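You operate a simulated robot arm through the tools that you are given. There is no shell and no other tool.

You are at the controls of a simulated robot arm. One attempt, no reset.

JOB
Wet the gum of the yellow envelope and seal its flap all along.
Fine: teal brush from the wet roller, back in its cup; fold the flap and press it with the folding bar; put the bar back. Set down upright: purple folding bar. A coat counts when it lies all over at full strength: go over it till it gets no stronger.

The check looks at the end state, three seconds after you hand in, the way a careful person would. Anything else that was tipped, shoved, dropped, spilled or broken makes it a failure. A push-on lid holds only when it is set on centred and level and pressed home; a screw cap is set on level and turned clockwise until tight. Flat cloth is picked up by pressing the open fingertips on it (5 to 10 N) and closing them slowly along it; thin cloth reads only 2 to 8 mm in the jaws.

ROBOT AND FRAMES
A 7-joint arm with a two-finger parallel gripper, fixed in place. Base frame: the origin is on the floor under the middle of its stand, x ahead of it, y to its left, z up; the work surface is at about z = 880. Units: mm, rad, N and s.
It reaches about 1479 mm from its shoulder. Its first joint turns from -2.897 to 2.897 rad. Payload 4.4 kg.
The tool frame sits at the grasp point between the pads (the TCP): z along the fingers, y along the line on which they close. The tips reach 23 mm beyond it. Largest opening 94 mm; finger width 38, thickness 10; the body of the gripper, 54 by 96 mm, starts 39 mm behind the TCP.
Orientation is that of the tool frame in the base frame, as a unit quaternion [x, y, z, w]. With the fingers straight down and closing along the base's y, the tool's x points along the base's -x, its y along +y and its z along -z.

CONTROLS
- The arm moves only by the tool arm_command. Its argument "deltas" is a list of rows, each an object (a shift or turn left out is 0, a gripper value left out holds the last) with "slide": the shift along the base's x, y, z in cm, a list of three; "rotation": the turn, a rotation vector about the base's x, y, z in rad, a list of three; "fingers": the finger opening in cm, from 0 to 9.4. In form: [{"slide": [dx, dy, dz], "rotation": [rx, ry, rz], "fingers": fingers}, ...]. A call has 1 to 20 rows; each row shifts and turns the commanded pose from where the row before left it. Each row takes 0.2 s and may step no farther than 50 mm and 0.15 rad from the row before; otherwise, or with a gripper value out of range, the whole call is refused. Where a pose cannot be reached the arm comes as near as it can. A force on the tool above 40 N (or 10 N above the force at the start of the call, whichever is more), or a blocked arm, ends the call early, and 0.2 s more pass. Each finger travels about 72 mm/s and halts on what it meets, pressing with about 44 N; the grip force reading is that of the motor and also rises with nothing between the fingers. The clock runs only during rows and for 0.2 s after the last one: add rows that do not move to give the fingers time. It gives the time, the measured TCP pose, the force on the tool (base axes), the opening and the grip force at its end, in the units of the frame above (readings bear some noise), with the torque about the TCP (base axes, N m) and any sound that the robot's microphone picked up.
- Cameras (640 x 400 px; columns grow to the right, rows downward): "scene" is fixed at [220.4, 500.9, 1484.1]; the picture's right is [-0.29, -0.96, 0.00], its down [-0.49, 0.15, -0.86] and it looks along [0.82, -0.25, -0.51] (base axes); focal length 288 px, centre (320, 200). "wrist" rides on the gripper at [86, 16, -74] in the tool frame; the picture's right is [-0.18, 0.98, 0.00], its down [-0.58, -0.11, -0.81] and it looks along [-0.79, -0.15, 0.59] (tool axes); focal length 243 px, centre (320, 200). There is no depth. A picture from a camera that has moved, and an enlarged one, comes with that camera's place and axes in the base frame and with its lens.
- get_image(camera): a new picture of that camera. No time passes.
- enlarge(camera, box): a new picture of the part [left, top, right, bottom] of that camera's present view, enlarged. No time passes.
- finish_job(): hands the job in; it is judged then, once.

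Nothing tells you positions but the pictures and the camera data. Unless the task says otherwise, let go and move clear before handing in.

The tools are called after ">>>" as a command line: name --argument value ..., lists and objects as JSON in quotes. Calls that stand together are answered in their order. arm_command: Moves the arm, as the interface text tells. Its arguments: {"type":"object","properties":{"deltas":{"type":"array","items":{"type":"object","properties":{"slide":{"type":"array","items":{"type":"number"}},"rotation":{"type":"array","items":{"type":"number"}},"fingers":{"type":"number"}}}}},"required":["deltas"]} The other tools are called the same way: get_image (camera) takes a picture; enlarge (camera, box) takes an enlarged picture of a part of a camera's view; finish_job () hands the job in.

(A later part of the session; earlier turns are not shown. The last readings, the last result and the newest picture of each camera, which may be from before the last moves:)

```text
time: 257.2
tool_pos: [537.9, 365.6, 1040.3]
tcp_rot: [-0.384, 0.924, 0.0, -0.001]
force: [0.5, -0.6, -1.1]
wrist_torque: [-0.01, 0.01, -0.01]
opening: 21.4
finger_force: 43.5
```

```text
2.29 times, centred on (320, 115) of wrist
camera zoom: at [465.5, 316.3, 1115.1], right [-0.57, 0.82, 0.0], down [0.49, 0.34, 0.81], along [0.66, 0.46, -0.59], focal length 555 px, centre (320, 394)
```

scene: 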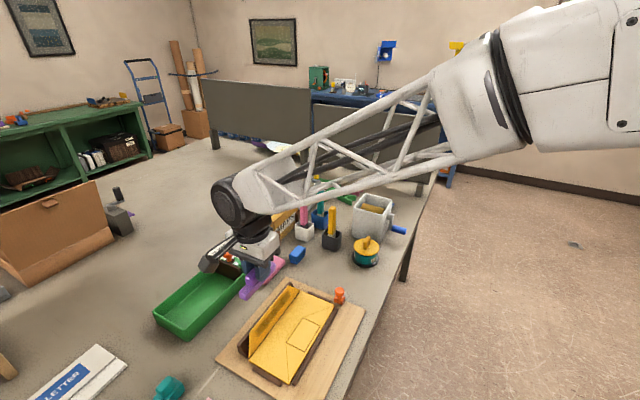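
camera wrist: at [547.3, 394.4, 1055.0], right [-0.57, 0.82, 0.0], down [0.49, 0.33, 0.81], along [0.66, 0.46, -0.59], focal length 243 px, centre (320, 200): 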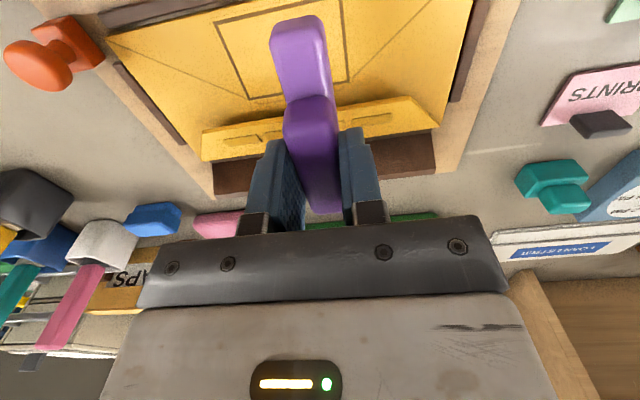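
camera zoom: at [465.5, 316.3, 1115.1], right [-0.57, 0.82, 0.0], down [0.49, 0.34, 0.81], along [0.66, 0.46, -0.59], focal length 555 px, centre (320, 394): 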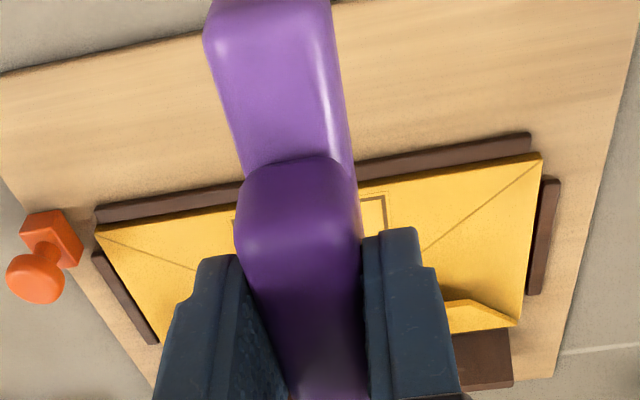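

Still unsealed on that one pad alone; the seal may need every pad pressed individually. I'll press the other pads one by one the same way, starting with the near one.

>>> arm_command --deltas '[{"slide": [1.917, 3.417, 0]}, {"slide": [1.917, 3.417, 0]}, {"slide": [1.916, 3.416, 0]}, {"slide": [0, 0, -4]}, {"slide": [0, 0, -4]}, {"slide": [0, 0, -1]}, {"slide": [0, 0, -0.5]}, {"slide": [0, 0, -0.3]}, {}]'

>>> arm_command --deltas '[{"slide": [0, 0, -0.1]}, {"slide": [0, 0, -0.05]}, {}, {}]'

>>> enlarge --camera "scene" --box '[240, 280, 340, 370]'

>>> get_image --camera "wrist"

```text
time: 259.2
tool_pos: [597.1, 467.0, 942.4]
tcp_rot: [-0.383, 0.924, 0.0, -0.001]
force: [-0.3, 0.0, -0.8]
wrist_torque: [0.0, 0.01, 0.0]
opening: 21.2
finger_force: 44.1
```

```text
time: 260.2
tool_pos: [597.2, 465.9, 940.4]
tcp_rot: [-0.383, 0.924, 0.0, 0.0]
force: [0.1, 0.2, -0.6]
wrist_torque: [0.01, -0.03, -0.01]
opening: 21.4
finger_force: 44.2
```

```text
4.44 times, centred on (290, 325) of scene
camera zoom: at [220.4, 500.9, 1484.1], right [-0.29, -0.96, 0.0], down [-0.49, 0.15, -0.86], along [0.82, -0.25, -0.51], focal length 1280 px, centre (453, -356)
```

zoom: 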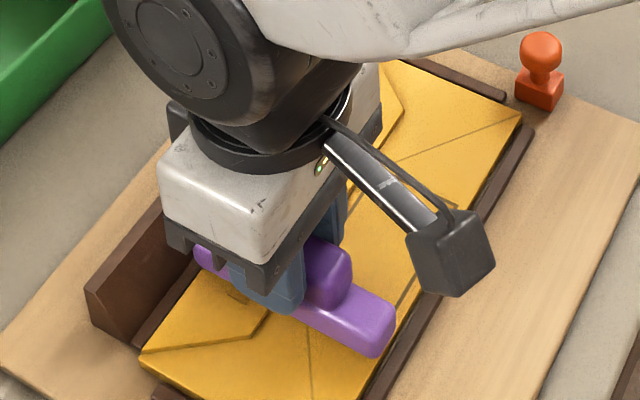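

```text
taken
camera wrist: at [524.9, 416.1, 1015.6], right [-0.57, 0.82, 0.0], down [0.49, 0.33, 0.81], along [0.66, 0.46, -0.59], focal length 243 px, centre (320, 200)
```

wrist: 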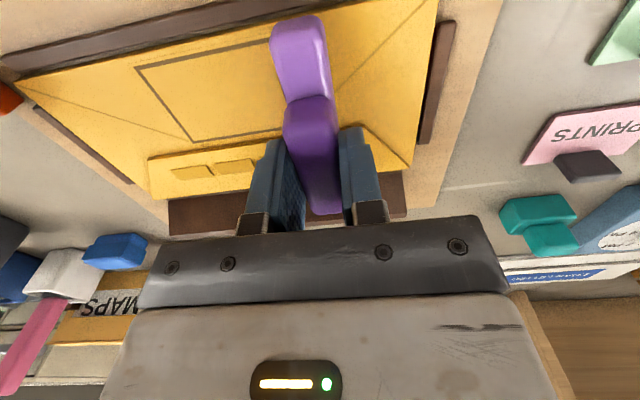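

>>> arm_command --deltas '[{"slide": [0, 0, -0.1]}, {}, {}]'

>>> arm_command --deltas '[{"slide": [0, 0, -0.1]}, {}, {}]'

```text
time: 261.0
tool_pos: [598.1, 466.2, 940.5]
tcp_rot: [-0.382, 0.924, 0.0, 0.0]
force: [-0.1, -0.4, 8.4]
wrist_torque: [0.05, -0.06, 0.0]
opening: 21.3
finger_force: 43.7
```

```text
time: 261.8
tool_pos: [598.3, 465.8, 939.3]
tcp_rot: [-0.382, 0.924, 0.0, 0.001]
force: [0.0, 1.1, 27.0]
wrist_torque: [0.12, -0.19, 0.01]
opening: 21.2
finger_force: 44.3
```

The bar has slipped slightly out of level in the grip, so these crosswise presses aren't landing on the pad properly. I'll take the bar back to its place, set it down to re-level it, and regrip it off-centre so the pressing point sits right under the gripper.

>>> arm_command --deltas '[{"slide": [0, 0, 0.5]}, {"slide": [0, 0, 2]}, {"slide": [0, 0, 4]}, {"slide": [0, 0, 4.25]}, {"slide": [2.86, -3.36, 0]}, {"slide": [2.86, -3.36, 0]}, {"slide": [2.86, -3.36, 0]}, {"slide": [2.86, -3.36, 0]}, {"slide": [2.86, -3.36, 0]}, {"slide": [2.85, -3.37, 0]}, {}]'

>>> enlarge --camera "scene" --box '[280, 180, 390, 290]'

>>> get_image --camera "wrist"

>>> enlarge --camera "scene" --box '[240, 275, 340, 365]'

```text
time: 264.2
tool_pos: [769.4, 263.7, 1046.8]
tcp_rot: [-0.383, 0.924, 0.0, 0.0]
force: [0.7, -0.1, -0.9]
wrist_torque: [0.0, -0.05, -0.05]
opening: 21.4
finger_force: 43.6
```

```text
3.64 times, centred on (335, 235) of scene
camera zoom: at [220.4, 500.9, 1484.1], right [-0.29, -0.96, 0.0], down [-0.49, 0.15, -0.86], along [0.82, -0.25, -0.51], focal length 1047 px, centre (266, 73)
```

zoom: 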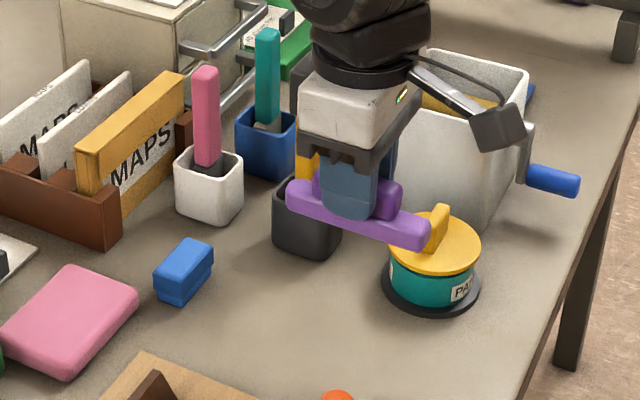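

```text
taken
camera wrist: at [696.1, 214.1, 1120.9], right [-0.57, 0.82, 0.0], down [0.49, 0.33, 0.81], along [0.67, 0.46, -0.59], focal length 243 px, centre (320, 200)
```

wrist: 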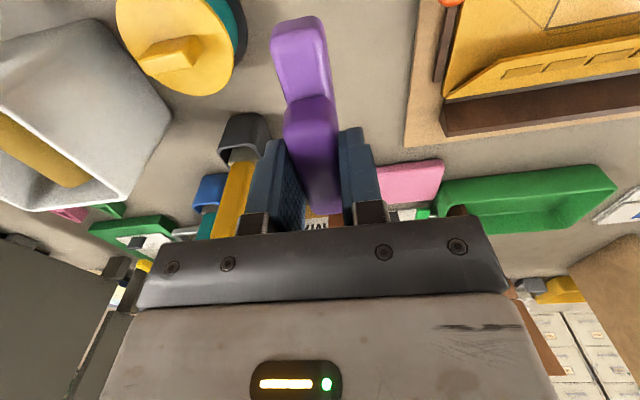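

```text
4.44 times, centred on (290, 320) of scene
camera zoom: at [220.4, 500.9, 1484.1], right [-0.29, -0.96, 0.0], down [-0.49, 0.15, -0.86], along [0.82, -0.25, -0.51], focal length 1280 px, centre (453, -333)
```

zoom: 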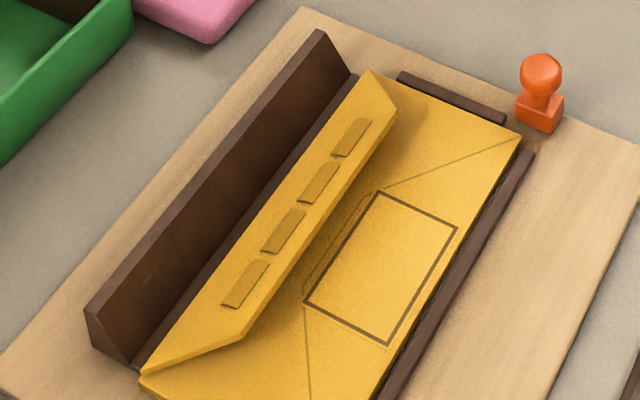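

>>> arm_command --deltas '[{"slide": [0, 0, -4]}, {"slide": [0, 0, -4]}, {"slide": [0, 0, -3]}, {"slide": [0, 0, -0.5]}, {}]'

>>> enlarge --camera "scene" --box '[300, 220, 390, 290]'

```text
time: 265.4
tool_pos: [768.1, 264.8, 929.7]
tcp_rot: [-0.382, 0.924, 0.0, 0.0]
force: [0.1, 0.1, -0.7]
wrist_torque: [0.0, -0.01, 0.03]
opening: 21.1
finger_force: 43.9
```

```text
5.71 times, centred on (345, 255) of scene
camera zoom: at [220.4, 500.9, 1484.1], right [-0.29, -0.96, 0.0], down [-0.49, 0.15, -0.86], along [0.82, -0.25, -0.51], focal length 1645 px, centre (177, -114)
```

zoom: 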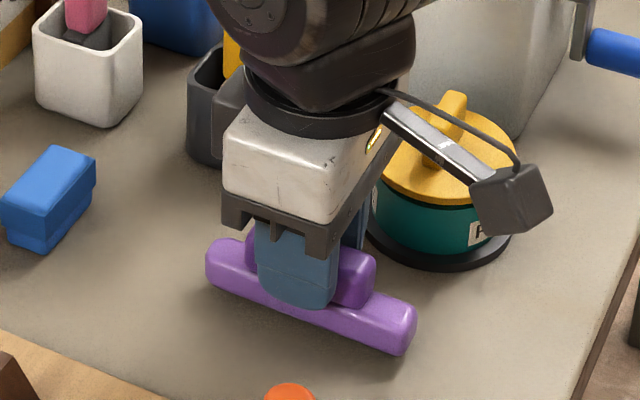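

>>> arm_command --deltas '[{"slide": [0, 0, -0.3]}, {"slide": [0, 0, -0.2]}, {}]'

>>> arm_command --deltas '[{"slide": [0, 0, -0.1]}, {}]'

>>> arm_command --deltas '[{"slide": [0, 0, -0.1]}, {}]'

```text
time: 266.2
tool_pos: [768.0, 265.1, 926.3]
tcp_rot: [-0.383, 0.924, 0.0, -0.001]
force: [-0.8, 0.5, -1.1]
wrist_torque: [0.04, 0.0, -0.02]
opening: 21.2
finger_force: 44.3
```

```text
time: 266.8
tool_pos: [767.5, 267.0, 925.4]
tcp_rot: [-0.382, 0.924, 0.0, -0.001]
force: [-0.3, 0.4, -1.4]
wrist_torque: [0.02, 0.03, 0.0]
opening: 21.3
finger_force: 43.6
```

```text
time: 267.4
tool_pos: [768.9, 266.0, 923.3]
tcp_rot: [-0.383, 0.924, 0.0, 0.0]
force: [-0.5, 0.0, -1.1]
wrist_torque: [0.0, 0.02, 0.0]
opening: 21.5
finger_force: 43.4
```

>>> arm_command --deltas '[{"slide": [0, 0, -0.1]}, {}]'

>>> arm_command --deltas '[{"slide": [0, 0, -0.1]}, {}]'

>>> enlarge --camera "scene" --box '[300, 220, 390, 290]'

```text
time: 268.0
tool_pos: [767.4, 266.1, 923.2]
tcp_rot: [-0.383, 0.924, 0.0, 0.0]
force: [-0.9, -1.6, 10.5]
wrist_torque: [-0.52, 0.4, 0.03]
opening: 21.5
finger_force: 44.4
```

```text
time: 268.6
tool_pos: [768.2, 266.4, 922.4]
tcp_rot: [-0.383, 0.924, 0.0, 0.0]
force: [0.9, 1.4, 23.9]
wrist_torque: [-0.87, 0.75, 0.01]
opening: 21.2
finger_force: 43.9
```

```text
5.71 times, centred on (345, 255) of scene
camera zoom: at [220.4, 500.9, 1484.1], right [-0.29, -0.96, 0.0], down [-0.49, 0.15, -0.86], along [0.82, -0.25, -0.51], focal length 1645 px, centre (177, -114)
```

zoom: 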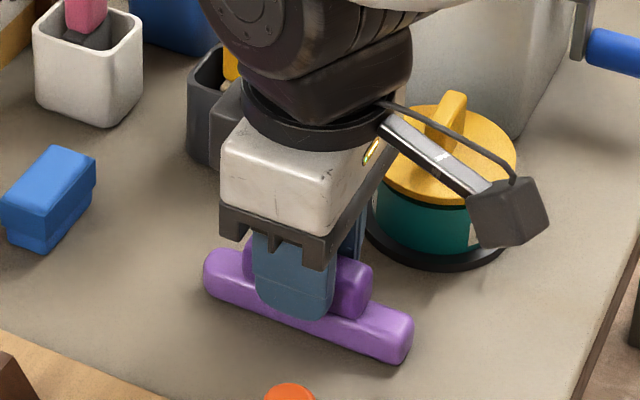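

>>> arm_command --deltas '[{"slide": [0, 0, 0.15]}, {"fingers": 2.6}, {"fingers": 3.4}, {"fingers": 5.0}, {}, {}]'

>>> enlarge --camera "scene" --box '[300, 220, 390, 290]'

>>> get_image --camera "wrist"

```text
time: 270.0
tool_pos: [767.5, 265.8, 923.0]
tcp_rot: [-0.383, 0.924, -0.001, 0.0]
force: [-0.8, 0.4, 0.2]
wrist_torque: [0.0, -0.03, 0.0]
opening: 50.0
finger_force: 0.1
```

```text
5.71 times, centred on (345, 255) of scene
camera zoom: at [220.4, 500.9, 1484.1], right [-0.29, -0.96, 0.0], down [-0.49, 0.15, -0.86], along [0.82, -0.25, -0.51], focal length 1645 px, centre (177, -114)
```

zoom: 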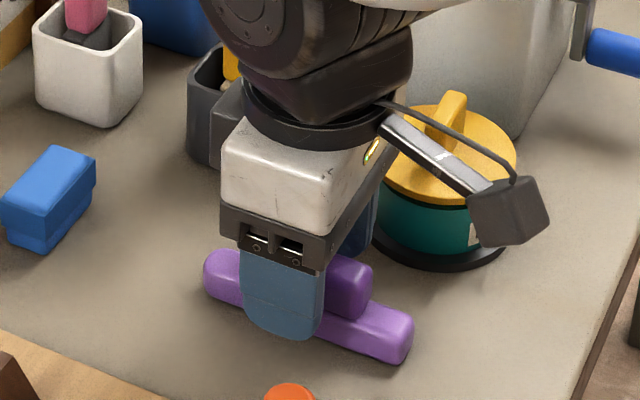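

```text
taken
camera wrist: at [696.3, 215.0, 998.2], right [-0.57, 0.82, 0.0], down [0.49, 0.33, 0.81], along [0.66, 0.46, -0.59], focal length 243 px, centre (320, 200)
```

wrist: 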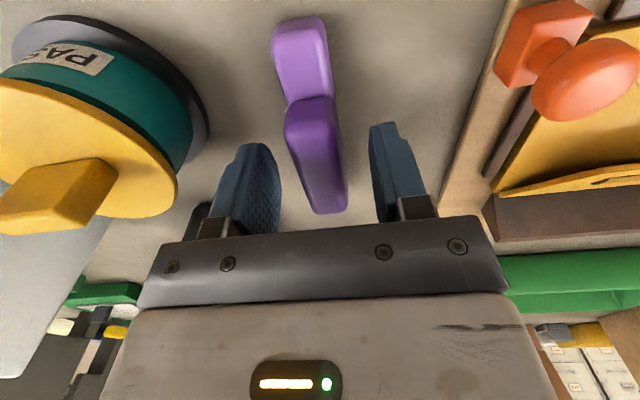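

>>> arm_command --deltas '[{"slide": [0.707, 0.707, 0]}, {"slide": [0.707, 0.707, 0]}, {"slide": [0, 0, -0.65]}, {}, {"fingers": 3.4}, {"fingers": 2.6}, {"fingers": 2.0}, {"fingers": 1.0}, {"fingers": 0.8}, {}, {}]'

>>> enlarge --camera "scene" --box '[300, 220, 390, 290]'

>>> get_image --camera "wrist"

```text
time: 272.4
tool_pos: [782.7, 277.9, 916.7]
tcp_rot: [-0.382, 0.924, 0.0, 0.0]
force: [-0.4, 0.5, 0.1]
wrist_torque: [-0.01, -0.03, 0.01]
opening: 21.5
finger_force: 44.3
```

```text
5.71 times, centred on (345, 255) of scene
camera zoom: at [220.4, 500.9, 1484.1], right [-0.29, -0.96, 0.0], down [-0.49, 0.15, -0.86], along [0.82, -0.25, -0.51], focal length 1645 px, centre (177, -114)
```

zoom: 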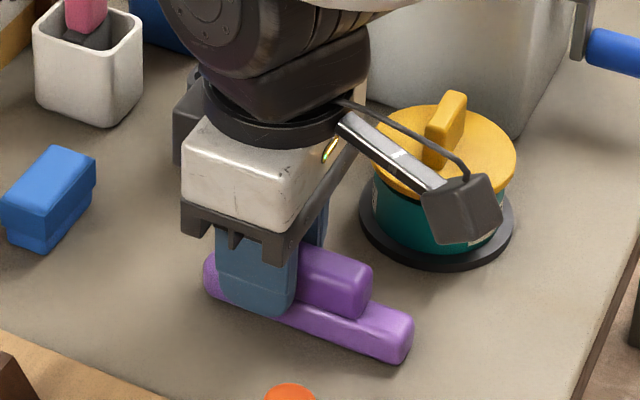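

```text
taken
camera wrist: at [710.1, 229.4, 991.7], right [-0.57, 0.82, 0.0], down [0.49, 0.33, 0.81], along [0.66, 0.46, -0.59], focal length 243 px, centre (320, 200)
```

wrist: 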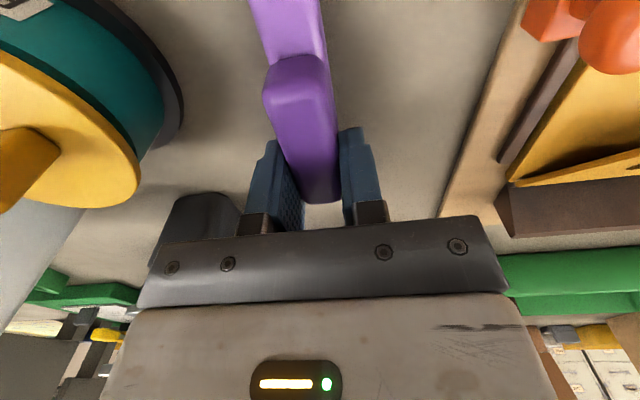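

>>> arm_command --deltas '[{"slide": [0, 0, 2]}, {"slide": [0, 0, 3.5]}, {"slide": [0, 0, 3.5]}, {"slide": [0, 0, 3.3]}, {"slide": [-2.85, 3.37, 0]}, {"slide": [-2.85, 3.37, 0]}, {"slide": [-2.85, 3.37, 0]}, {"slide": [-2.85, 3.37, 0]}, {"slide": [-2.84, 3.38, 0]}, {"slide": [-2.84, 3.38, 0]}, {"slide": [0, 0, -4]}, {"slide": [0, 0, -4]}, {"slide": [0, 0, -1.5]}, {}]'

>>> enlarge --camera "scene" --box '[240, 280, 340, 370]'

>>> get_image --camera "wrist"

```text
time: 275.4
tool_pos: [612.0, 483.1, 944.8]
tcp_rot: [-0.383, 0.924, 0.001, -0.001]
force: [-0.7, -0.8, -0.7]
wrist_torque: [0.03, -0.02, -0.03]
opening: 21.6
finger_force: 43.5
```

```text
4.44 times, centred on (290, 325) of scene
camera zoom: at [220.4, 500.9, 1484.1], right [-0.29, -0.96, 0.0], down [-0.49, 0.15, -0.86], along [0.82, -0.25, -0.51], focal length 1280 px, centre (453, -356)
```

zoom: 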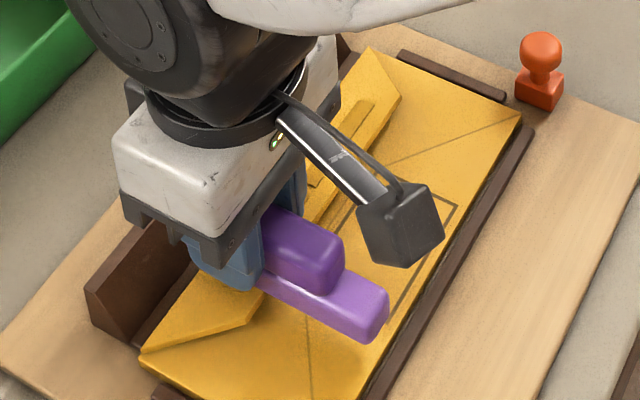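

```text
taken
camera wrist: at [539.3, 432.4, 1020.0], right [-0.57, 0.82, 0.0], down [0.49, 0.33, 0.81], along [0.67, 0.46, -0.59], focal length 243 px, centre (320, 200)
```

wrist: 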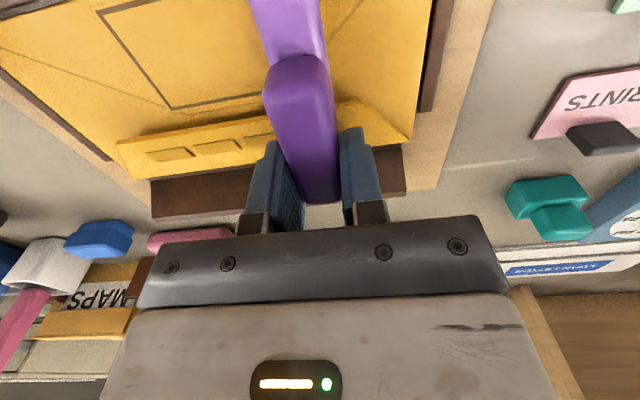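

>>> arm_command --deltas '[{"slide": [0, 0, -0.5]}, {"slide": [0, 0, -0.4]}, {}]'

>>> arm_command --deltas '[{"slide": [0, 0, -0.2]}, {}]'

>>> arm_command --deltas '[{"slide": [0, 0, -0.15]}, {}]'

```text
time: 276.2
tool_pos: [610.9, 482.7, 935.5]
tcp_rot: [-0.383, 0.924, -0.001, 0.0]
force: [0.2, -0.1, -0.7]
wrist_torque: [0.02, -0.03, -0.01]
opening: 21.6
finger_force: 43.8
```

```text
time: 276.8
tool_pos: [610.6, 482.2, 933.1]
tcp_rot: [-0.383, 0.924, 0.001, 0.0]
force: [-0.3, 0.5, 3.4]
wrist_torque: [-0.03, -0.01, 0.03]
opening: 21.6
finger_force: 44.0
```

```text
time: 277.4
tool_pos: [612.4, 481.2, 933.0]
tcp_rot: [-0.383, 0.924, 0.0, 0.0]
force: [-2.4, 2.3, 19.0]
wrist_torque: [0.04, 0.07, 0.0]
opening: 21.5
finger_force: 44.3
```

>>> arm_command --deltas '[{"slide": [0, 0, -0.05]}, {}, {}, {}, {}, {}, {}, {}, {}, {}, {}, {}, {}, {}, {}]'

>>> enlarge --camera "scene" --box '[240, 280, 340, 370]'

>>> enlarge --camera "wrist" --box '[100, 50, 420, 210]'

```text
time: 280.6
tool_pos: [611.6, 481.7, 932.6]
tcp_rot: [-0.383, 0.924, 0.0, -0.001]
force: [-0.2, -0.9, 36.0]
wrist_torque: [-0.08, 0.04, -0.03]
opening: 21.6
finger_force: 43.8
```

```text
4.44 times, centred on (290, 325) of scene
camera zoom: at [220.4, 500.9, 1484.1], right [-0.29, -0.96, 0.0], down [-0.49, 0.15, -0.86], along [0.82, -0.25, -0.51], focal length 1280 px, centre (453, -356)
```

zoom: 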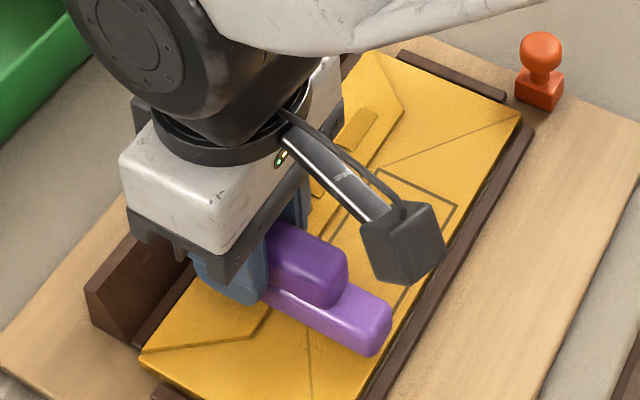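

```text
2.00 times, centred on (260, 130) of wrist
camera zoom: at [539.9, 431.2, 1007.0], right [-0.57, 0.82, 0.0], down [0.49, 0.33, 0.81], along [0.67, 0.46, -0.59], focal length 485 px, centre (440, 340)
```

zoom: 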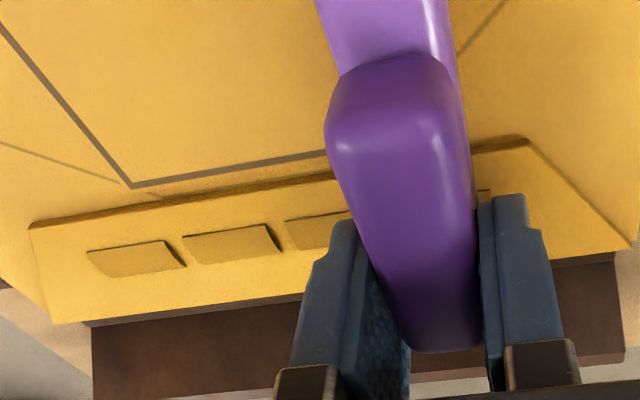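

>>> arm_command --deltas '[{"slide": [0, 0, 0.3]}, {"slide": [0, 0, 0.4]}, {"slide": [1.15, -1.15, 0]}, {"slide": [1.155, -1.155, 0]}, {"slide": [0, 0, -0.3]}, {"slide": [0, 0, -0.35]}, {}]'

>>> arm_command --deltas '[{"slide": [0, 0, -0.08]}, {}, {}, {}, {}, {}, {}, {}, {}, {}, {}, {}, {}, {}]'

>>> enlarge --camera "scene" --box '[240, 280, 340, 370]'

>>> enlarge --camera "wrist" --box '[140, 50, 460, 210]'

```text
time: 282.2
tool_pos: [634.6, 458.6, 932.6]
tcp_rot: [-0.383, 0.924, 0.0, 0.0]
force: [0.7, -0.4, 4.0]
wrist_torque: [-0.05, -0.01, 0.0]
opening: 21.6
finger_force: 43.6
```

```text
time: 285.2
tool_pos: [633.9, 458.3, 931.3]
tcp_rot: [-0.383, 0.924, 0.0, 0.0]
force: [0.0, 0.4, 28.2]
wrist_torque: [-0.02, 0.05, -0.01]
opening: 21.5
finger_force: 43.5
```

```text
4.44 times, centred on (290, 325) of scene
camera zoom: at [220.4, 500.9, 1484.1], right [-0.29, -0.96, 0.0], down [-0.49, 0.15, -0.86], along [0.82, -0.25, -0.51], focal length 1280 px, centre (453, -356)
```

zoom: 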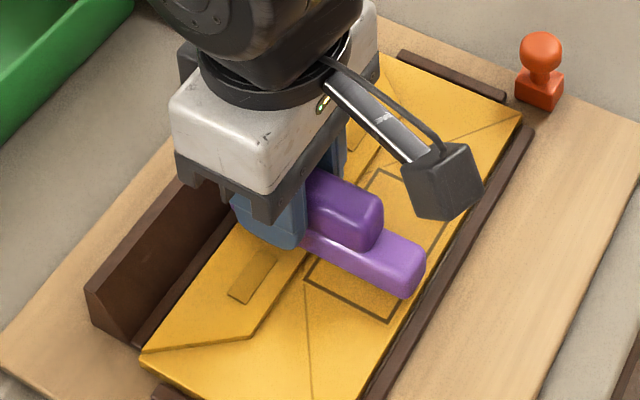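

```text
2.00 times, centred on (300, 130) of wrist
camera zoom: at [562.5, 408.2, 1007.0], right [-0.57, 0.82, 0.0], down [0.49, 0.33, 0.81], along [0.67, 0.46, -0.59], focal length 485 px, centre (360, 340)
```

zoom: 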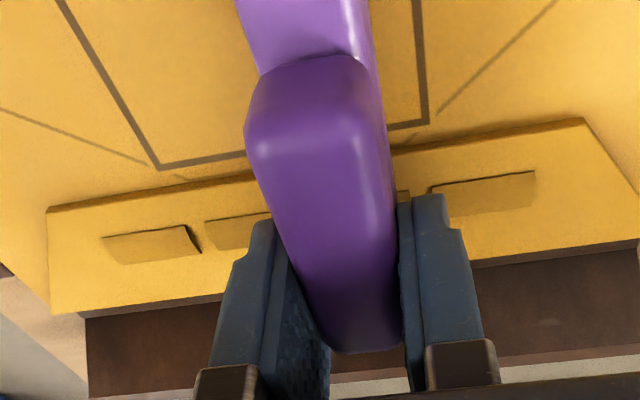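

>>> arm_command --deltas '[{"slide": [0, 0, 0.3]}, {"slide": [0, 0, 0.4]}, {"slide": [1.15, -1.15, 0]}, {"slide": [1.155, -1.155, 0]}, {"slide": [0, 0, -0.3]}, {"slide": [0, 0, -0.35]}, {}]'

>>> arm_command --deltas '[{"slide": [0, 0, -0.1]}, {}, {}, {}, {}, {}, {}, {}, {}, {}, {}, {}, {}, {}]'

>>> arm_command --deltas '[{"slide": [0, 0, 0.3]}, {"slide": [0, 0, 0.4]}, {"slide": [1.15, -1.15, 0]}, {"slide": [1.155, -1.155, 0]}, {"slide": [0, 0, -0.3]}, {"slide": [0, 0, -0.35]}, {}]'

>>> arm_command --deltas '[{"slide": [0, 0, -0.1]}, {}, {}, {}, {}, {}, {}, {}, {}, {}, {}, {}, {}, {}]'

>>> enlarge --camera "scene" --box '[240, 280, 340, 370]'

>>> enlarge --camera "wrist" --box '[140, 50, 460, 210]'

```text
time: 286.8
tool_pos: [658.3, 436.4, 932.7]
tcp_rot: [-0.383, 0.924, 0.0, 0.0]
force: [0.6, -2.1, 7.1]
wrist_torque: [-0.07, 0.02, 0.03]
opening: 21.5
finger_force: 44.1
```

```text
time: 289.8
tool_pos: [658.3, 435.8, 932.6]
tcp_rot: [-0.383, 0.924, -0.001, 0.0]
force: [-0.3, 1.0, 38.3]
wrist_torque: [-0.05, 0.06, 0.03]
opening: 21.3
finger_force: 44.2
```

```text
time: 291.4
tool_pos: [681.4, 412.6, 932.8]
tcp_rot: [-0.382, 0.924, 0.0, 0.0]
force: [0.4, -0.1, 1.5]
wrist_torque: [-0.01, 0.02, -0.02]
opening: 21.8
finger_force: 43.9
```

```text
time: 294.4
tool_pos: [681.2, 411.8, 931.8]
tcp_rot: [-0.383, 0.924, 0.0, -0.001]
force: [0.6, 0.4, 29.7]
wrist_torque: [-0.04, 0.1, 0.01]
opening: 21.6
finger_force: 44.0
```

```text
4.44 times, centred on (290, 325) of scene
camera zoom: at [220.4, 500.9, 1484.1], right [-0.29, -0.96, 0.0], down [-0.49, 0.15, -0.86], along [0.82, -0.25, -0.51], focal length 1280 px, centre (453, -356)
```

zoom: 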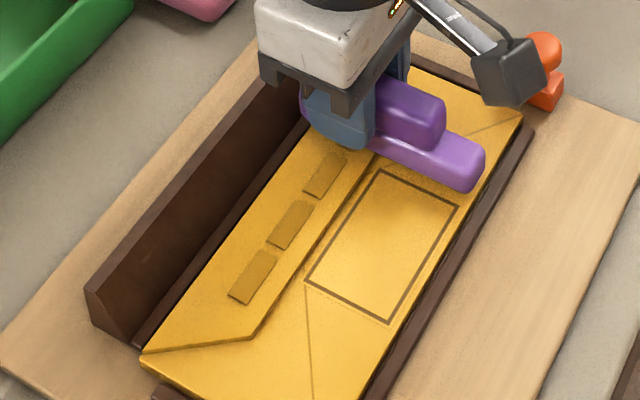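

```text
2.00 times, centred on (300, 130) of wrist
camera zoom: at [609.1, 362.4, 1006.2], right [-0.57, 0.82, 0.0], down [0.49, 0.33, 0.81], along [0.67, 0.46, -0.59], focal length 485 px, centre (360, 340)
```

zoom: 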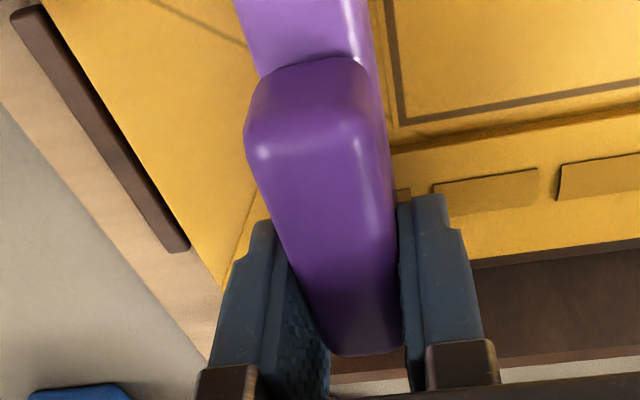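

>>> arm_command --deltas '[{"slide": [0, 0, 0.3]}, {"slide": [0, 0, 0.7]}, {"slide": [0, 0, 3]}, {"slide": [2, -2, 4]}, {}, {}]'

>>> enlarge --camera "scene" --box '[240, 280, 340, 370]'

>>> enlarge --camera "scene" --box '[265, 290, 335, 350]'

```text
time: 295.8
tool_pos: [702.6, 390.8, 1011.4]
tcp_rot: [-0.382, 0.924, 0.001, 0.001]
force: [0.5, -1.2, -1.0]
wrist_torque: [0.02, 0.02, -0.02]
opening: 21.5
finger_force: 43.8
```

```text
4.44 times, centred on (290, 325) of scene
camera zoom: at [220.4, 500.9, 1484.1], right [-0.29, -0.96, 0.0], down [-0.49, 0.15, -0.86], along [0.82, -0.25, -0.51], focal length 1280 px, centre (453, -356)
```

zoom: 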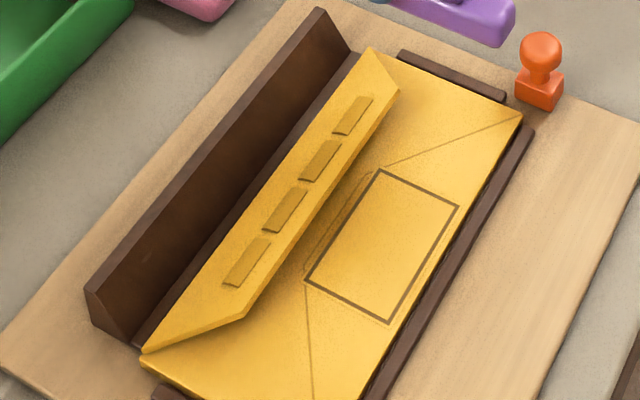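

```text
6.67 times, centred on (300, 320) of scene
camera zoom: at [220.4, 500.9, 1484.1], right [-0.29, -0.96, 0.0], down [-0.49, 0.15, -0.86], along [0.82, -0.25, -0.51], focal length 1920 px, centre (453, -600)
```

zoom: 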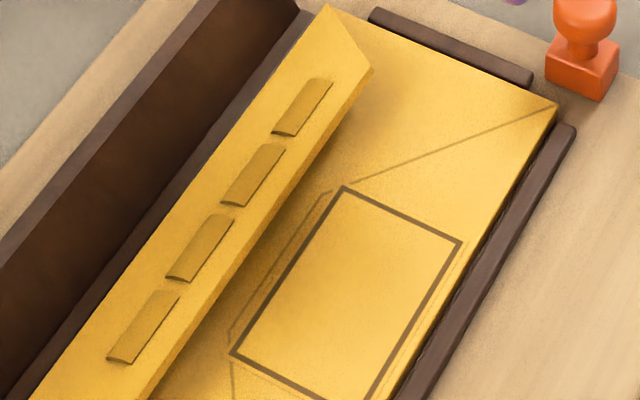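

>>> arm_command --deltas '[{"slide": [-0.92, 0.92, -3.5]}, {"slide": [0, 0, -3.5]}, {"slide": [0, 0, -0.6]}, {"slide": [0, 0, -0.2]}, {}]'

>>> arm_command --deltas '[{"slide": [0, 0, -0.1]}, {}, {}]'

```text
time: 297.0
tool_pos: [692.4, 400.1, 932.2]
tcp_rot: [-0.383, 0.924, 0.0, 0.0]
force: [-0.3, 0.4, -0.5]
wrist_torque: [-0.01, -0.01, 0.02]
opening: 21.4
finger_force: 44.1
```

```text
time: 297.8
tool_pos: [691.7, 400.5, 932.3]
tcp_rot: [-0.383, 0.924, 0.0, 0.0]
force: [-0.4, 0.5, -0.4]
wrist_torque: [-0.01, -0.02, -0.01]
opening: 21.6
finger_force: 44.0
```

>>> arm_command --deltas '[{"slide": [0, 0, -0.1]}, {}, {}]'

>>> arm_command --deltas '[{"slide": [0, 0, -0.05]}, {}, {}]'

```text
time: 298.6
tool_pos: [692.1, 402.1, 931.8]
tcp_rot: [-0.384, 0.923, 0.0, 0.0]
force: [1.7, -0.4, 14.0]
wrist_torque: [-0.1, 0.01, -0.02]
opening: 21.5
finger_force: 44.0
```

```text
time: 299.4
tool_pos: [692.5, 401.7, 930.7]
tcp_rot: [-0.383, 0.924, 0.0, 0.001]
force: [0.8, -0.3, 29.3]
wrist_torque: [-0.06, 0.1, -0.01]
opening: 21.7
finger_force: 43.7
```

Now I'll draw the bar along the flap under this load, pad 4 to pad 1, rubbing it down.

>>> arm_command --deltas '[{"slide": [-0.3, 0.3, 0.02]}, {"slide": [-0.3, 0.3, 0]}, {"slide": [-0.3, 0.3, 0]}, {"slide": [-0.3, 0.3, 0]}, {"slide": [-0.3, 0.3, 0]}, {"slide": [-0.3, 0.3, 0]}, {"slide": [-0.3, 0.3, 0]}, {"slide": [-0.3, 0.3, 0]}]'

>>> enlarge --camera "scene" --box '[240, 280, 340, 370]'

```text
time: 300.4
tool_pos: [682.6, 414.8, 932.4]
tcp_rot: [-0.382, 0.924, 0.0, 0.001]
force: [-0.1, 0.4, 7.9]
wrist_torque: [-0.03, 0.06, 0.04]
opening: 21.4
finger_force: 44.1
stopped in row 5: the force on the tool passed its limit at 40 N (the readings are from after the stop); the commanded pose is now the measured one
```

```text
4.44 times, centred on (290, 325) of scene
camera zoom: at [220.4, 500.9, 1484.1], right [-0.29, -0.96, 0.0], down [-0.49, 0.15, -0.86], along [0.82, -0.25, -0.51], focal length 1280 px, centre (453, -356)
```

zoom: 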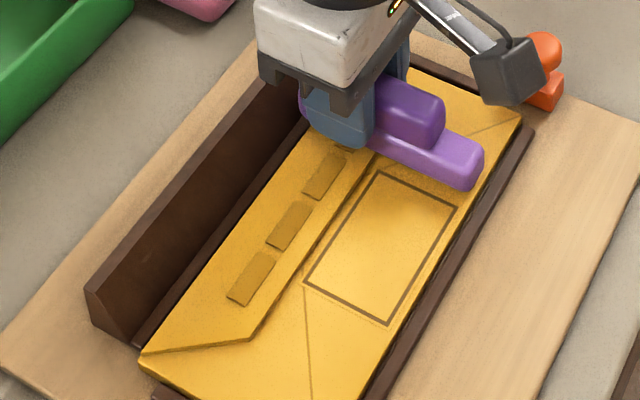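

>>> arm_command --deltas '[{"slide": [-0.3, 0.3, -0.05]}, {"slide": [-0.3, 0.3, 0]}, {"slide": [-0.3, 0.3, 0]}, {"slide": [-0.3, 0.3, 0]}, {"slide": [-0.3, 0.3, 0]}, {"slide": [-0.3, 0.3, 0]}, {"slide": [-0.3, 0.3, 0]}, {"slide": [-0.3, 0.3, 0]}]'

>>> arm_command --deltas '[{"slide": [-0.3, 0.3, 0]}, {"slide": [-0.3, 0.3, 0]}, {"slide": [-0.3, 0.3, 0]}, {"slide": [-0.3, 0.3, 0]}, {"slide": [-0.3, 0.3, 0]}, {"slide": [-0.3, 0.3, 0]}, {"slide": [-0.3, 0.3, 0]}, {"slide": [-0.3, 0.3, 0]}]'

>>> enlarge --camera "scene" --box '[240, 280, 340, 370]'

```text
time: 302.2
tool_pos: [658.9, 438.0, 931.1]
tcp_rot: [-0.382, 0.924, 0.0, 0.0]
force: [5.5, -4.3, 25.8]
wrist_torque: [-0.24, -0.02, 0.01]
opening: 21.5
finger_force: 44.0
```

```text
time: 304.0
tool_pos: [633.7, 460.3, 932.0]
tcp_rot: [-0.383, 0.924, -0.001, 0.001]
force: [8.6, -6.8, 34.7]
wrist_torque: [-0.34, -0.11, 0.04]
opening: 21.7
finger_force: 43.8
```

```text
4.44 times, centred on (290, 325) of scene
camera zoom: at [220.4, 500.9, 1484.1], right [-0.29, -0.96, 0.0], down [-0.49, 0.15, -0.86], along [0.82, -0.25, -0.51], focal length 1280 px, centre (453, -356)
```

zoom: 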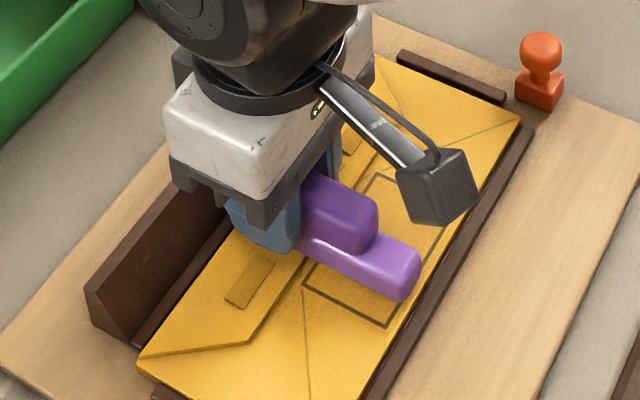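

>>> arm_command --deltas '[{"slide": [-0.3, 0.3, 0.03]}, {"slide": [-0.3, 0.3, 0]}, {"slide": [-0.3, 0.3, 0]}, {"slide": [-0.3, 0.3, 0]}, {"slide": [-0.3, 0.3, 0]}, {"slide": [-0.3, 0.3, 0]}, {"slide": [-0.3, 0.3, 0]}, {"slide": [-0.3, 0.3, 0]}, {"slide": [-0.3, 0.3, 0]}, {"slide": [-0.3, 0.3, 0]}, {}]'

>>> arm_command --deltas '[{"slide": [0, 0, 0.4]}, {"slide": [0, 0, 1]}, {"slide": [-1, 1, 3]}, {"slide": [-3, -2, 3]}, {"slide": [-3, -2, 3]}, {}]'

>>> enlarge --camera "scene" --box '[240, 280, 340, 370]'

>>> get_image --camera "wrist"

```text
time: 306.4
tool_pos: [604.1, 491.2, 930.6]
tcp_rot: [-0.383, 0.924, 0.001, 0.001]
force: [3.3, -2.1, 19.9]
wrist_torque: [-0.09, -0.03, 0.0]
opening: 21.6
finger_force: 44.1
```

```text
time: 307.8
tool_pos: [530.6, 461.7, 1036.3]
tcp_rot: [-0.382, 0.924, -0.001, 0.0]
force: [0.0, 0.4, -1.0]
wrist_torque: [-0.01, -0.01, 0.01]
opening: 21.4
finger_force: 44.0
```

```text
4.44 times, centred on (290, 325) of scene
camera zoom: at [220.4, 500.9, 1484.1], right [-0.29, -0.96, 0.0], down [-0.49, 0.15, -0.86], along [0.82, -0.25, -0.51], focal length 1280 px, centre (453, -356)
```

zoom: 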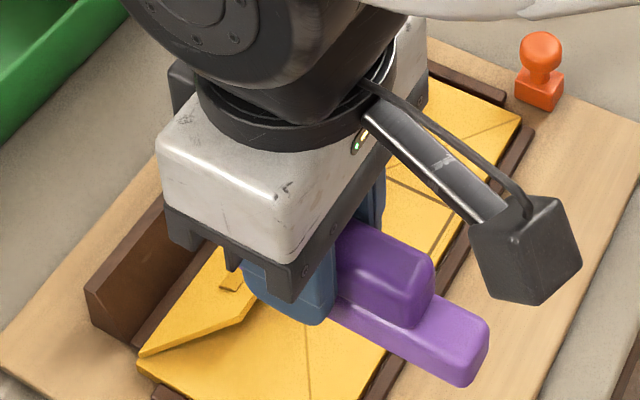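

```text
taken
camera wrist: at [458.2, 411.8, 1110.8], right [-0.57, 0.82, 0.0], down [0.49, 0.33, 0.81], along [0.67, 0.46, -0.59], focal length 243 px, centre (320, 200)
```

wrist: 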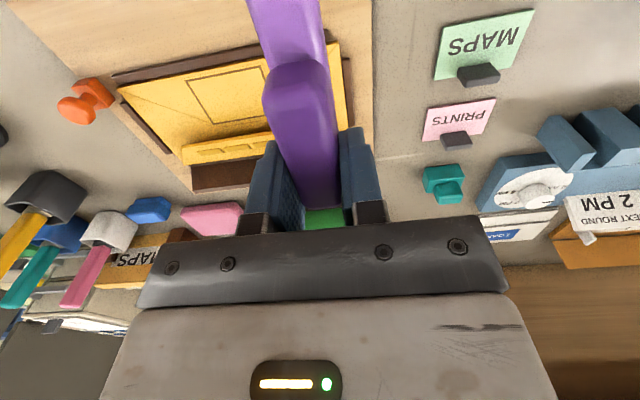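

Even rubbing at 25-35 N doesn't hold, so the gum itself is probably not wet enough (or has dried). I'll return the bar to its place and then inspect the gum.

>>> arm_command --deltas '[{"slide": [3.6, -2.626, 0]}, {"slide": [3.6, -2.626, 0]}, {"slide": [3.6, -2.626, 0]}, {"slide": [3.6, -2.626, 0]}, {"slide": [3.6, -2.626, 0]}, {"slide": [3.6, -2.626, 0]}, {"slide": [3.6, -2.626, 0]}, {}]'

>>> arm_command --deltas '[{}]'

>>> arm_command --deltas '[{}]'

>>> enlarge --camera "scene" --box '[240, 275, 340, 365]'

>>> get_image --camera "wrist"

```text
time: 309.6
tool_pos: [785.8, 276.8, 1031.3]
tcp_rot: [-0.383, 0.924, 0.0, 0.0]
force: [0.6, 0.6, -0.6]
wrist_torque: [0.0, -0.03, -0.04]
opening: 21.3
finger_force: 44.3
```

```text
time: 310.0
tool_pos: [784.6, 278.2, 1032.1]
tcp_rot: [-0.383, 0.924, 0.0, 0.001]
force: [-0.1, -0.6, -0.5]
wrist_torque: [-0.01, 0.0, -0.02]
opening: 21.8
finger_force: 43.9
```

```text
time: 310.4
tool_pos: [784.5, 277.5, 1032.6]
tcp_rot: [-0.383, 0.924, 0.001, 0.0]
force: [0.2, -0.6, -0.5]
wrist_torque: [0.02, -0.04, 0.0]
opening: 21.5
finger_force: 43.9
```

```text
4.44 times, centred on (290, 320) of scene
camera zoom: at [220.4, 500.9, 1484.1], right [-0.29, -0.96, 0.0], down [-0.49, 0.15, -0.86], along [0.82, -0.25, -0.51], focal length 1280 px, centre (453, -333)
```

zoom: 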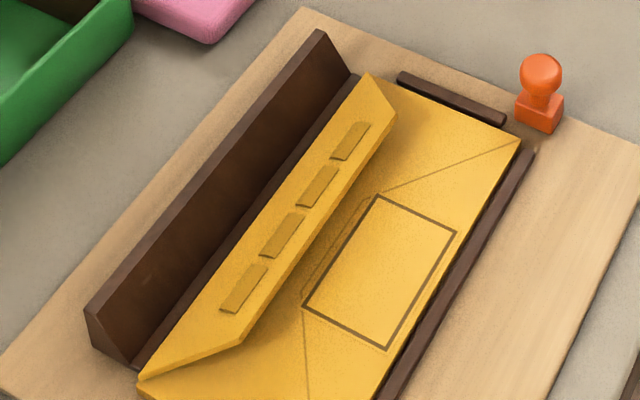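

```text
taken
camera wrist: at [711.7, 227.6, 1106.6], right [-0.57, 0.82, 0.0], down [0.49, 0.33, 0.81], along [0.67, 0.46, -0.59], focal length 243 px, centre (320, 200)
```

wrist: 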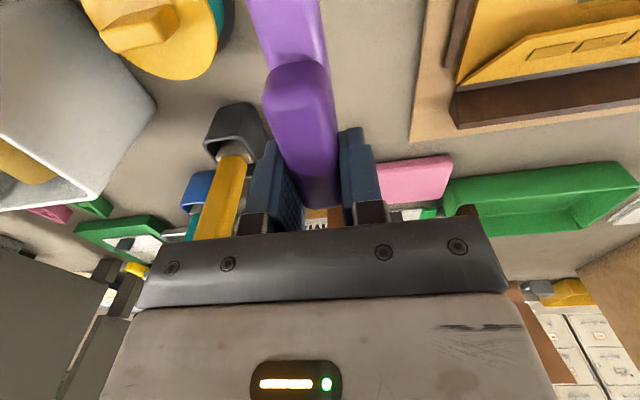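

>>> arm_command --deltas '[{"slide": [-0.16, 0.18, -3.5]}, {"slide": [0, 0, -4]}, {"slide": [0, 0, -3.2]}, {"slide": [0, 0, -0.4]}, {}]'

>>> arm_command --deltas '[{"slide": [0, 0, -0.2]}, {"slide": [0, 0, -0.2]}, {}]'

>>> arm_command --deltas '[{"slide": [0, 0, -0.1]}, {}]'

>>> arm_command --deltas '[{"slide": [0, 0, -0.1]}, {}]'

```text
time: 311.6
tool_pos: [786.2, 279.4, 922.4]
tcp_rot: [-0.383, 0.924, 0.0, 0.002]
force: [0.0, 0.3, -0.9]
wrist_torque: [0.01, 0.01, 0.0]
opening: 21.5
finger_force: 43.7
```

```text
time: 312.4
tool_pos: [784.8, 279.4, 919.9]
tcp_rot: [-0.382, 0.924, 0.001, 0.001]
force: [-0.4, -0.8, -1.0]
wrist_torque: [0.02, -0.04, -0.04]
opening: 21.4
finger_force: 44.2
```

```text
time: 313.0
tool_pos: [784.5, 278.6, 919.0]
tcp_rot: [-0.384, 0.924, 0.001, 0.001]
force: [0.5, -0.1, -0.2]
wrist_torque: [0.02, -0.01, 0.03]
opening: 21.3
finger_force: 43.8
```

```text
time: 313.6
tool_pos: [784.9, 278.9, 919.2]
tcp_rot: [-0.383, 0.924, 0.001, 0.001]
force: [-0.7, 0.3, -0.3]
wrist_torque: [-0.01, 0.01, 0.02]
opening: 21.5
finger_force: 44.5
```

>>> arm_command --deltas '[{"slide": [0, 0, -0.15]}, {}]'

>>> arm_command --deltas '[{"slide": [0, 0, -0.15]}, {}]'

>>> arm_command --deltas '[{"slide": [0, 0, -0.15]}, {}]'

```text
time: 314.2
tool_pos: [785.1, 279.0, 916.7]
tcp_rot: [-0.383, 0.924, 0.001, 0.0]
force: [1.0, -0.2, -1.4]
wrist_torque: [0.0, -0.03, -0.02]
opening: 21.3
finger_force: 43.9
```

```text
time: 314.8
tool_pos: [785.4, 278.8, 916.7]
tcp_rot: [-0.382, 0.924, 0.001, 0.001]
force: [-0.2, -0.2, -0.8]
wrist_torque: [-0.02, -0.02, 0.04]
opening: 21.5
finger_force: 44.2
```

```text
time: 315.4
tool_pos: [784.6, 279.1, 915.3]
tcp_rot: [-0.382, 0.924, -0.001, 0.002]
force: [-2.3, -1.2, 14.7]
wrist_torque: [-0.81, 0.81, -0.12]
opening: 21.4
finger_force: 43.8
```

>>> arm_command --deltas '[{"slide": [0, 0, 0.06]}, {"fingers": 2.5}, {"fingers": 3.2}, {"fingers": 5.0}, {}, {}]'

>>> enlarge --camera "scene" --box '[300, 220, 390, 290]'

>>> get_image --camera "wrist"

```text
time: 316.8
tool_pos: [784.6, 279.5, 914.1]
tcp_rot: [-0.383, 0.924, 0.0, 0.002]
force: [-0.9, -0.3, -0.6]
wrist_torque: [0.02, -0.01, 0.0]
opening: 49.7
finger_force: 0.1
```

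```text
5.71 times, centred on (345, 255) of scene
camera zoom: at [220.4, 500.9, 1484.1], right [-0.29, -0.96, 0.0], down [-0.49, 0.15, -0.86], along [0.82, -0.25, -0.51], focal length 1645 px, centre (177, -114)
```

zoom: 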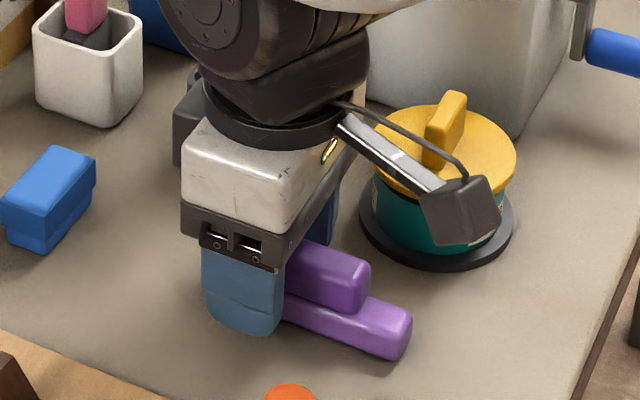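

```text
taken
camera wrist: at [712.0, 228.8, 989.1], right [-0.57, 0.82, 0.0], down [0.49, 0.33, 0.81], along [0.67, 0.46, -0.59], focal length 243 px, centre (320, 200)
```

wrist: 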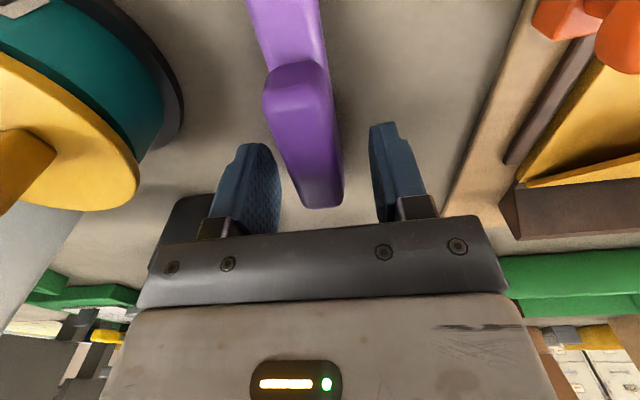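

>>> arm_command --deltas '[{"slide": [0, 0, 4]}, {"slide": [0, 0, 4]}, {"slide": [0, 0, 4.5], "fingers": 2}, {"slide": [-1.57, 1.483, 0], "rotation": [0.06857, -0.06857, 0]}, {"slide": [-1.57, 1.483, 0], "rotation": [0.06857, -0.06857, 0]}, {"slide": [-1.57, 1.483, 0], "rotation": [0.06857, -0.06857, 0]}, {"slide": [-1.57, 1.483, 0], "rotation": [0.06857, -0.06857, 0]}, {"slide": [-1.57, 1.483, 0], "rotation": [0.06857, -0.06857, 0]}, {"slide": [-1.57, 1.483, 0], "rotation": [0.06857, -0.06857, 0]}, {"slide": [-1.57, 1.483, 0], "rotation": [0.06857, -0.06857, 0]}, {"slide": [-1.57, 1.483, 0], "rotation": [0.06857, -0.06857, 0]}, {"slide": [-1.57, 1.483, 0], "rotation": [0.06857, -0.06857, 0]}, {"slide": [-1.57, 1.483, 0], "rotation": [0.06857, -0.06857, 0]}, {}]'

>>> get_image --camera "wrist"

>>> get_image --camera "scene"

```text
time: 319.8
tool_pos: [624.6, 427.8, 1035.9]
tcp_rot: [-0.338, 0.817, 0.179, 0.432]
force: [-0.3, 0.3, -0.8]
wrist_torque: [-0.04, -0.02, -0.01]
opening: 20.2
finger_force: 0.0
```

```text
taken
camera wrist: at [536.7, 360.4, 1007.8], right [-0.62, 0.77, 0.15], down [-0.16, -0.32, 0.93], along [0.77, 0.56, 0.32], focal length 243 px, centre (320, 200)
```

wrist: 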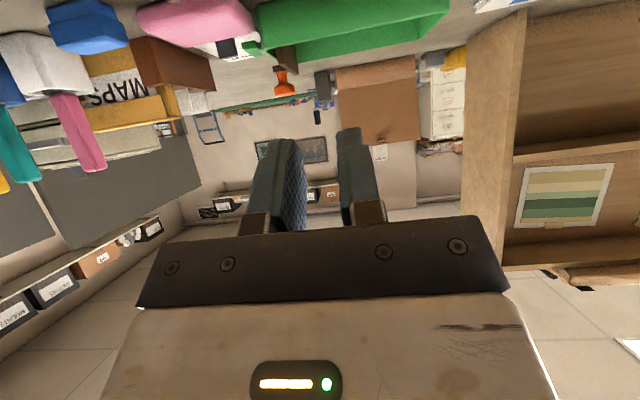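

```text
taken
```

scene: 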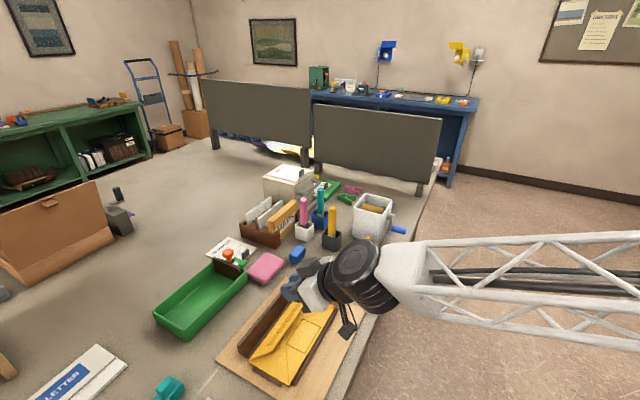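

>>> arm_command --deltas '[{"slide": [0, 0, -4]}, {"slide": [0, 0, -3.5]}, {}]'

>>> get_image --camera "wrist"

>>> enlarge --camera "wrist" --box '[140, 0, 480, 140]'

```text
time: 320.6
tool_pos: [627.9, 427.1, 962.9]
tcp_rot: [-0.338, 0.817, 0.178, 0.431]
force: [0.5, 0.5, -0.6]
wrist_torque: [0.0, -0.04, -0.02]
opening: 20.2
finger_force: 0.1
```

```text
taken
camera wrist: at [538.9, 360.4, 933.3], right [-0.62, 0.77, 0.15], down [-0.16, -0.32, 0.94], along [0.77, 0.56, 0.32], focal length 243 px, centre (320, 200)
```

wrist: 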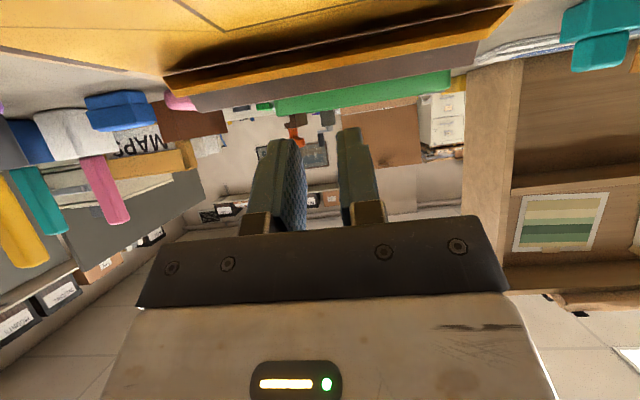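

```text
1.88 times, centred on (310, 70) of wrist
camera zoom: at [538.9, 360.4, 933.3], right [-0.62, 0.77, 0.15], down [-0.16, -0.32, 0.94], along [0.77, 0.56, 0.32], focal length 457 px, centre (339, 445)
```

zoom: 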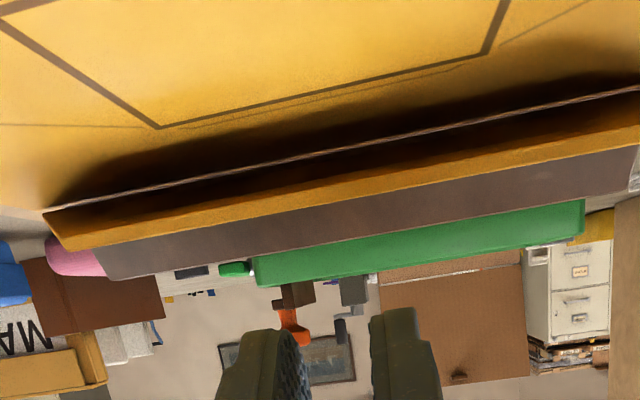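

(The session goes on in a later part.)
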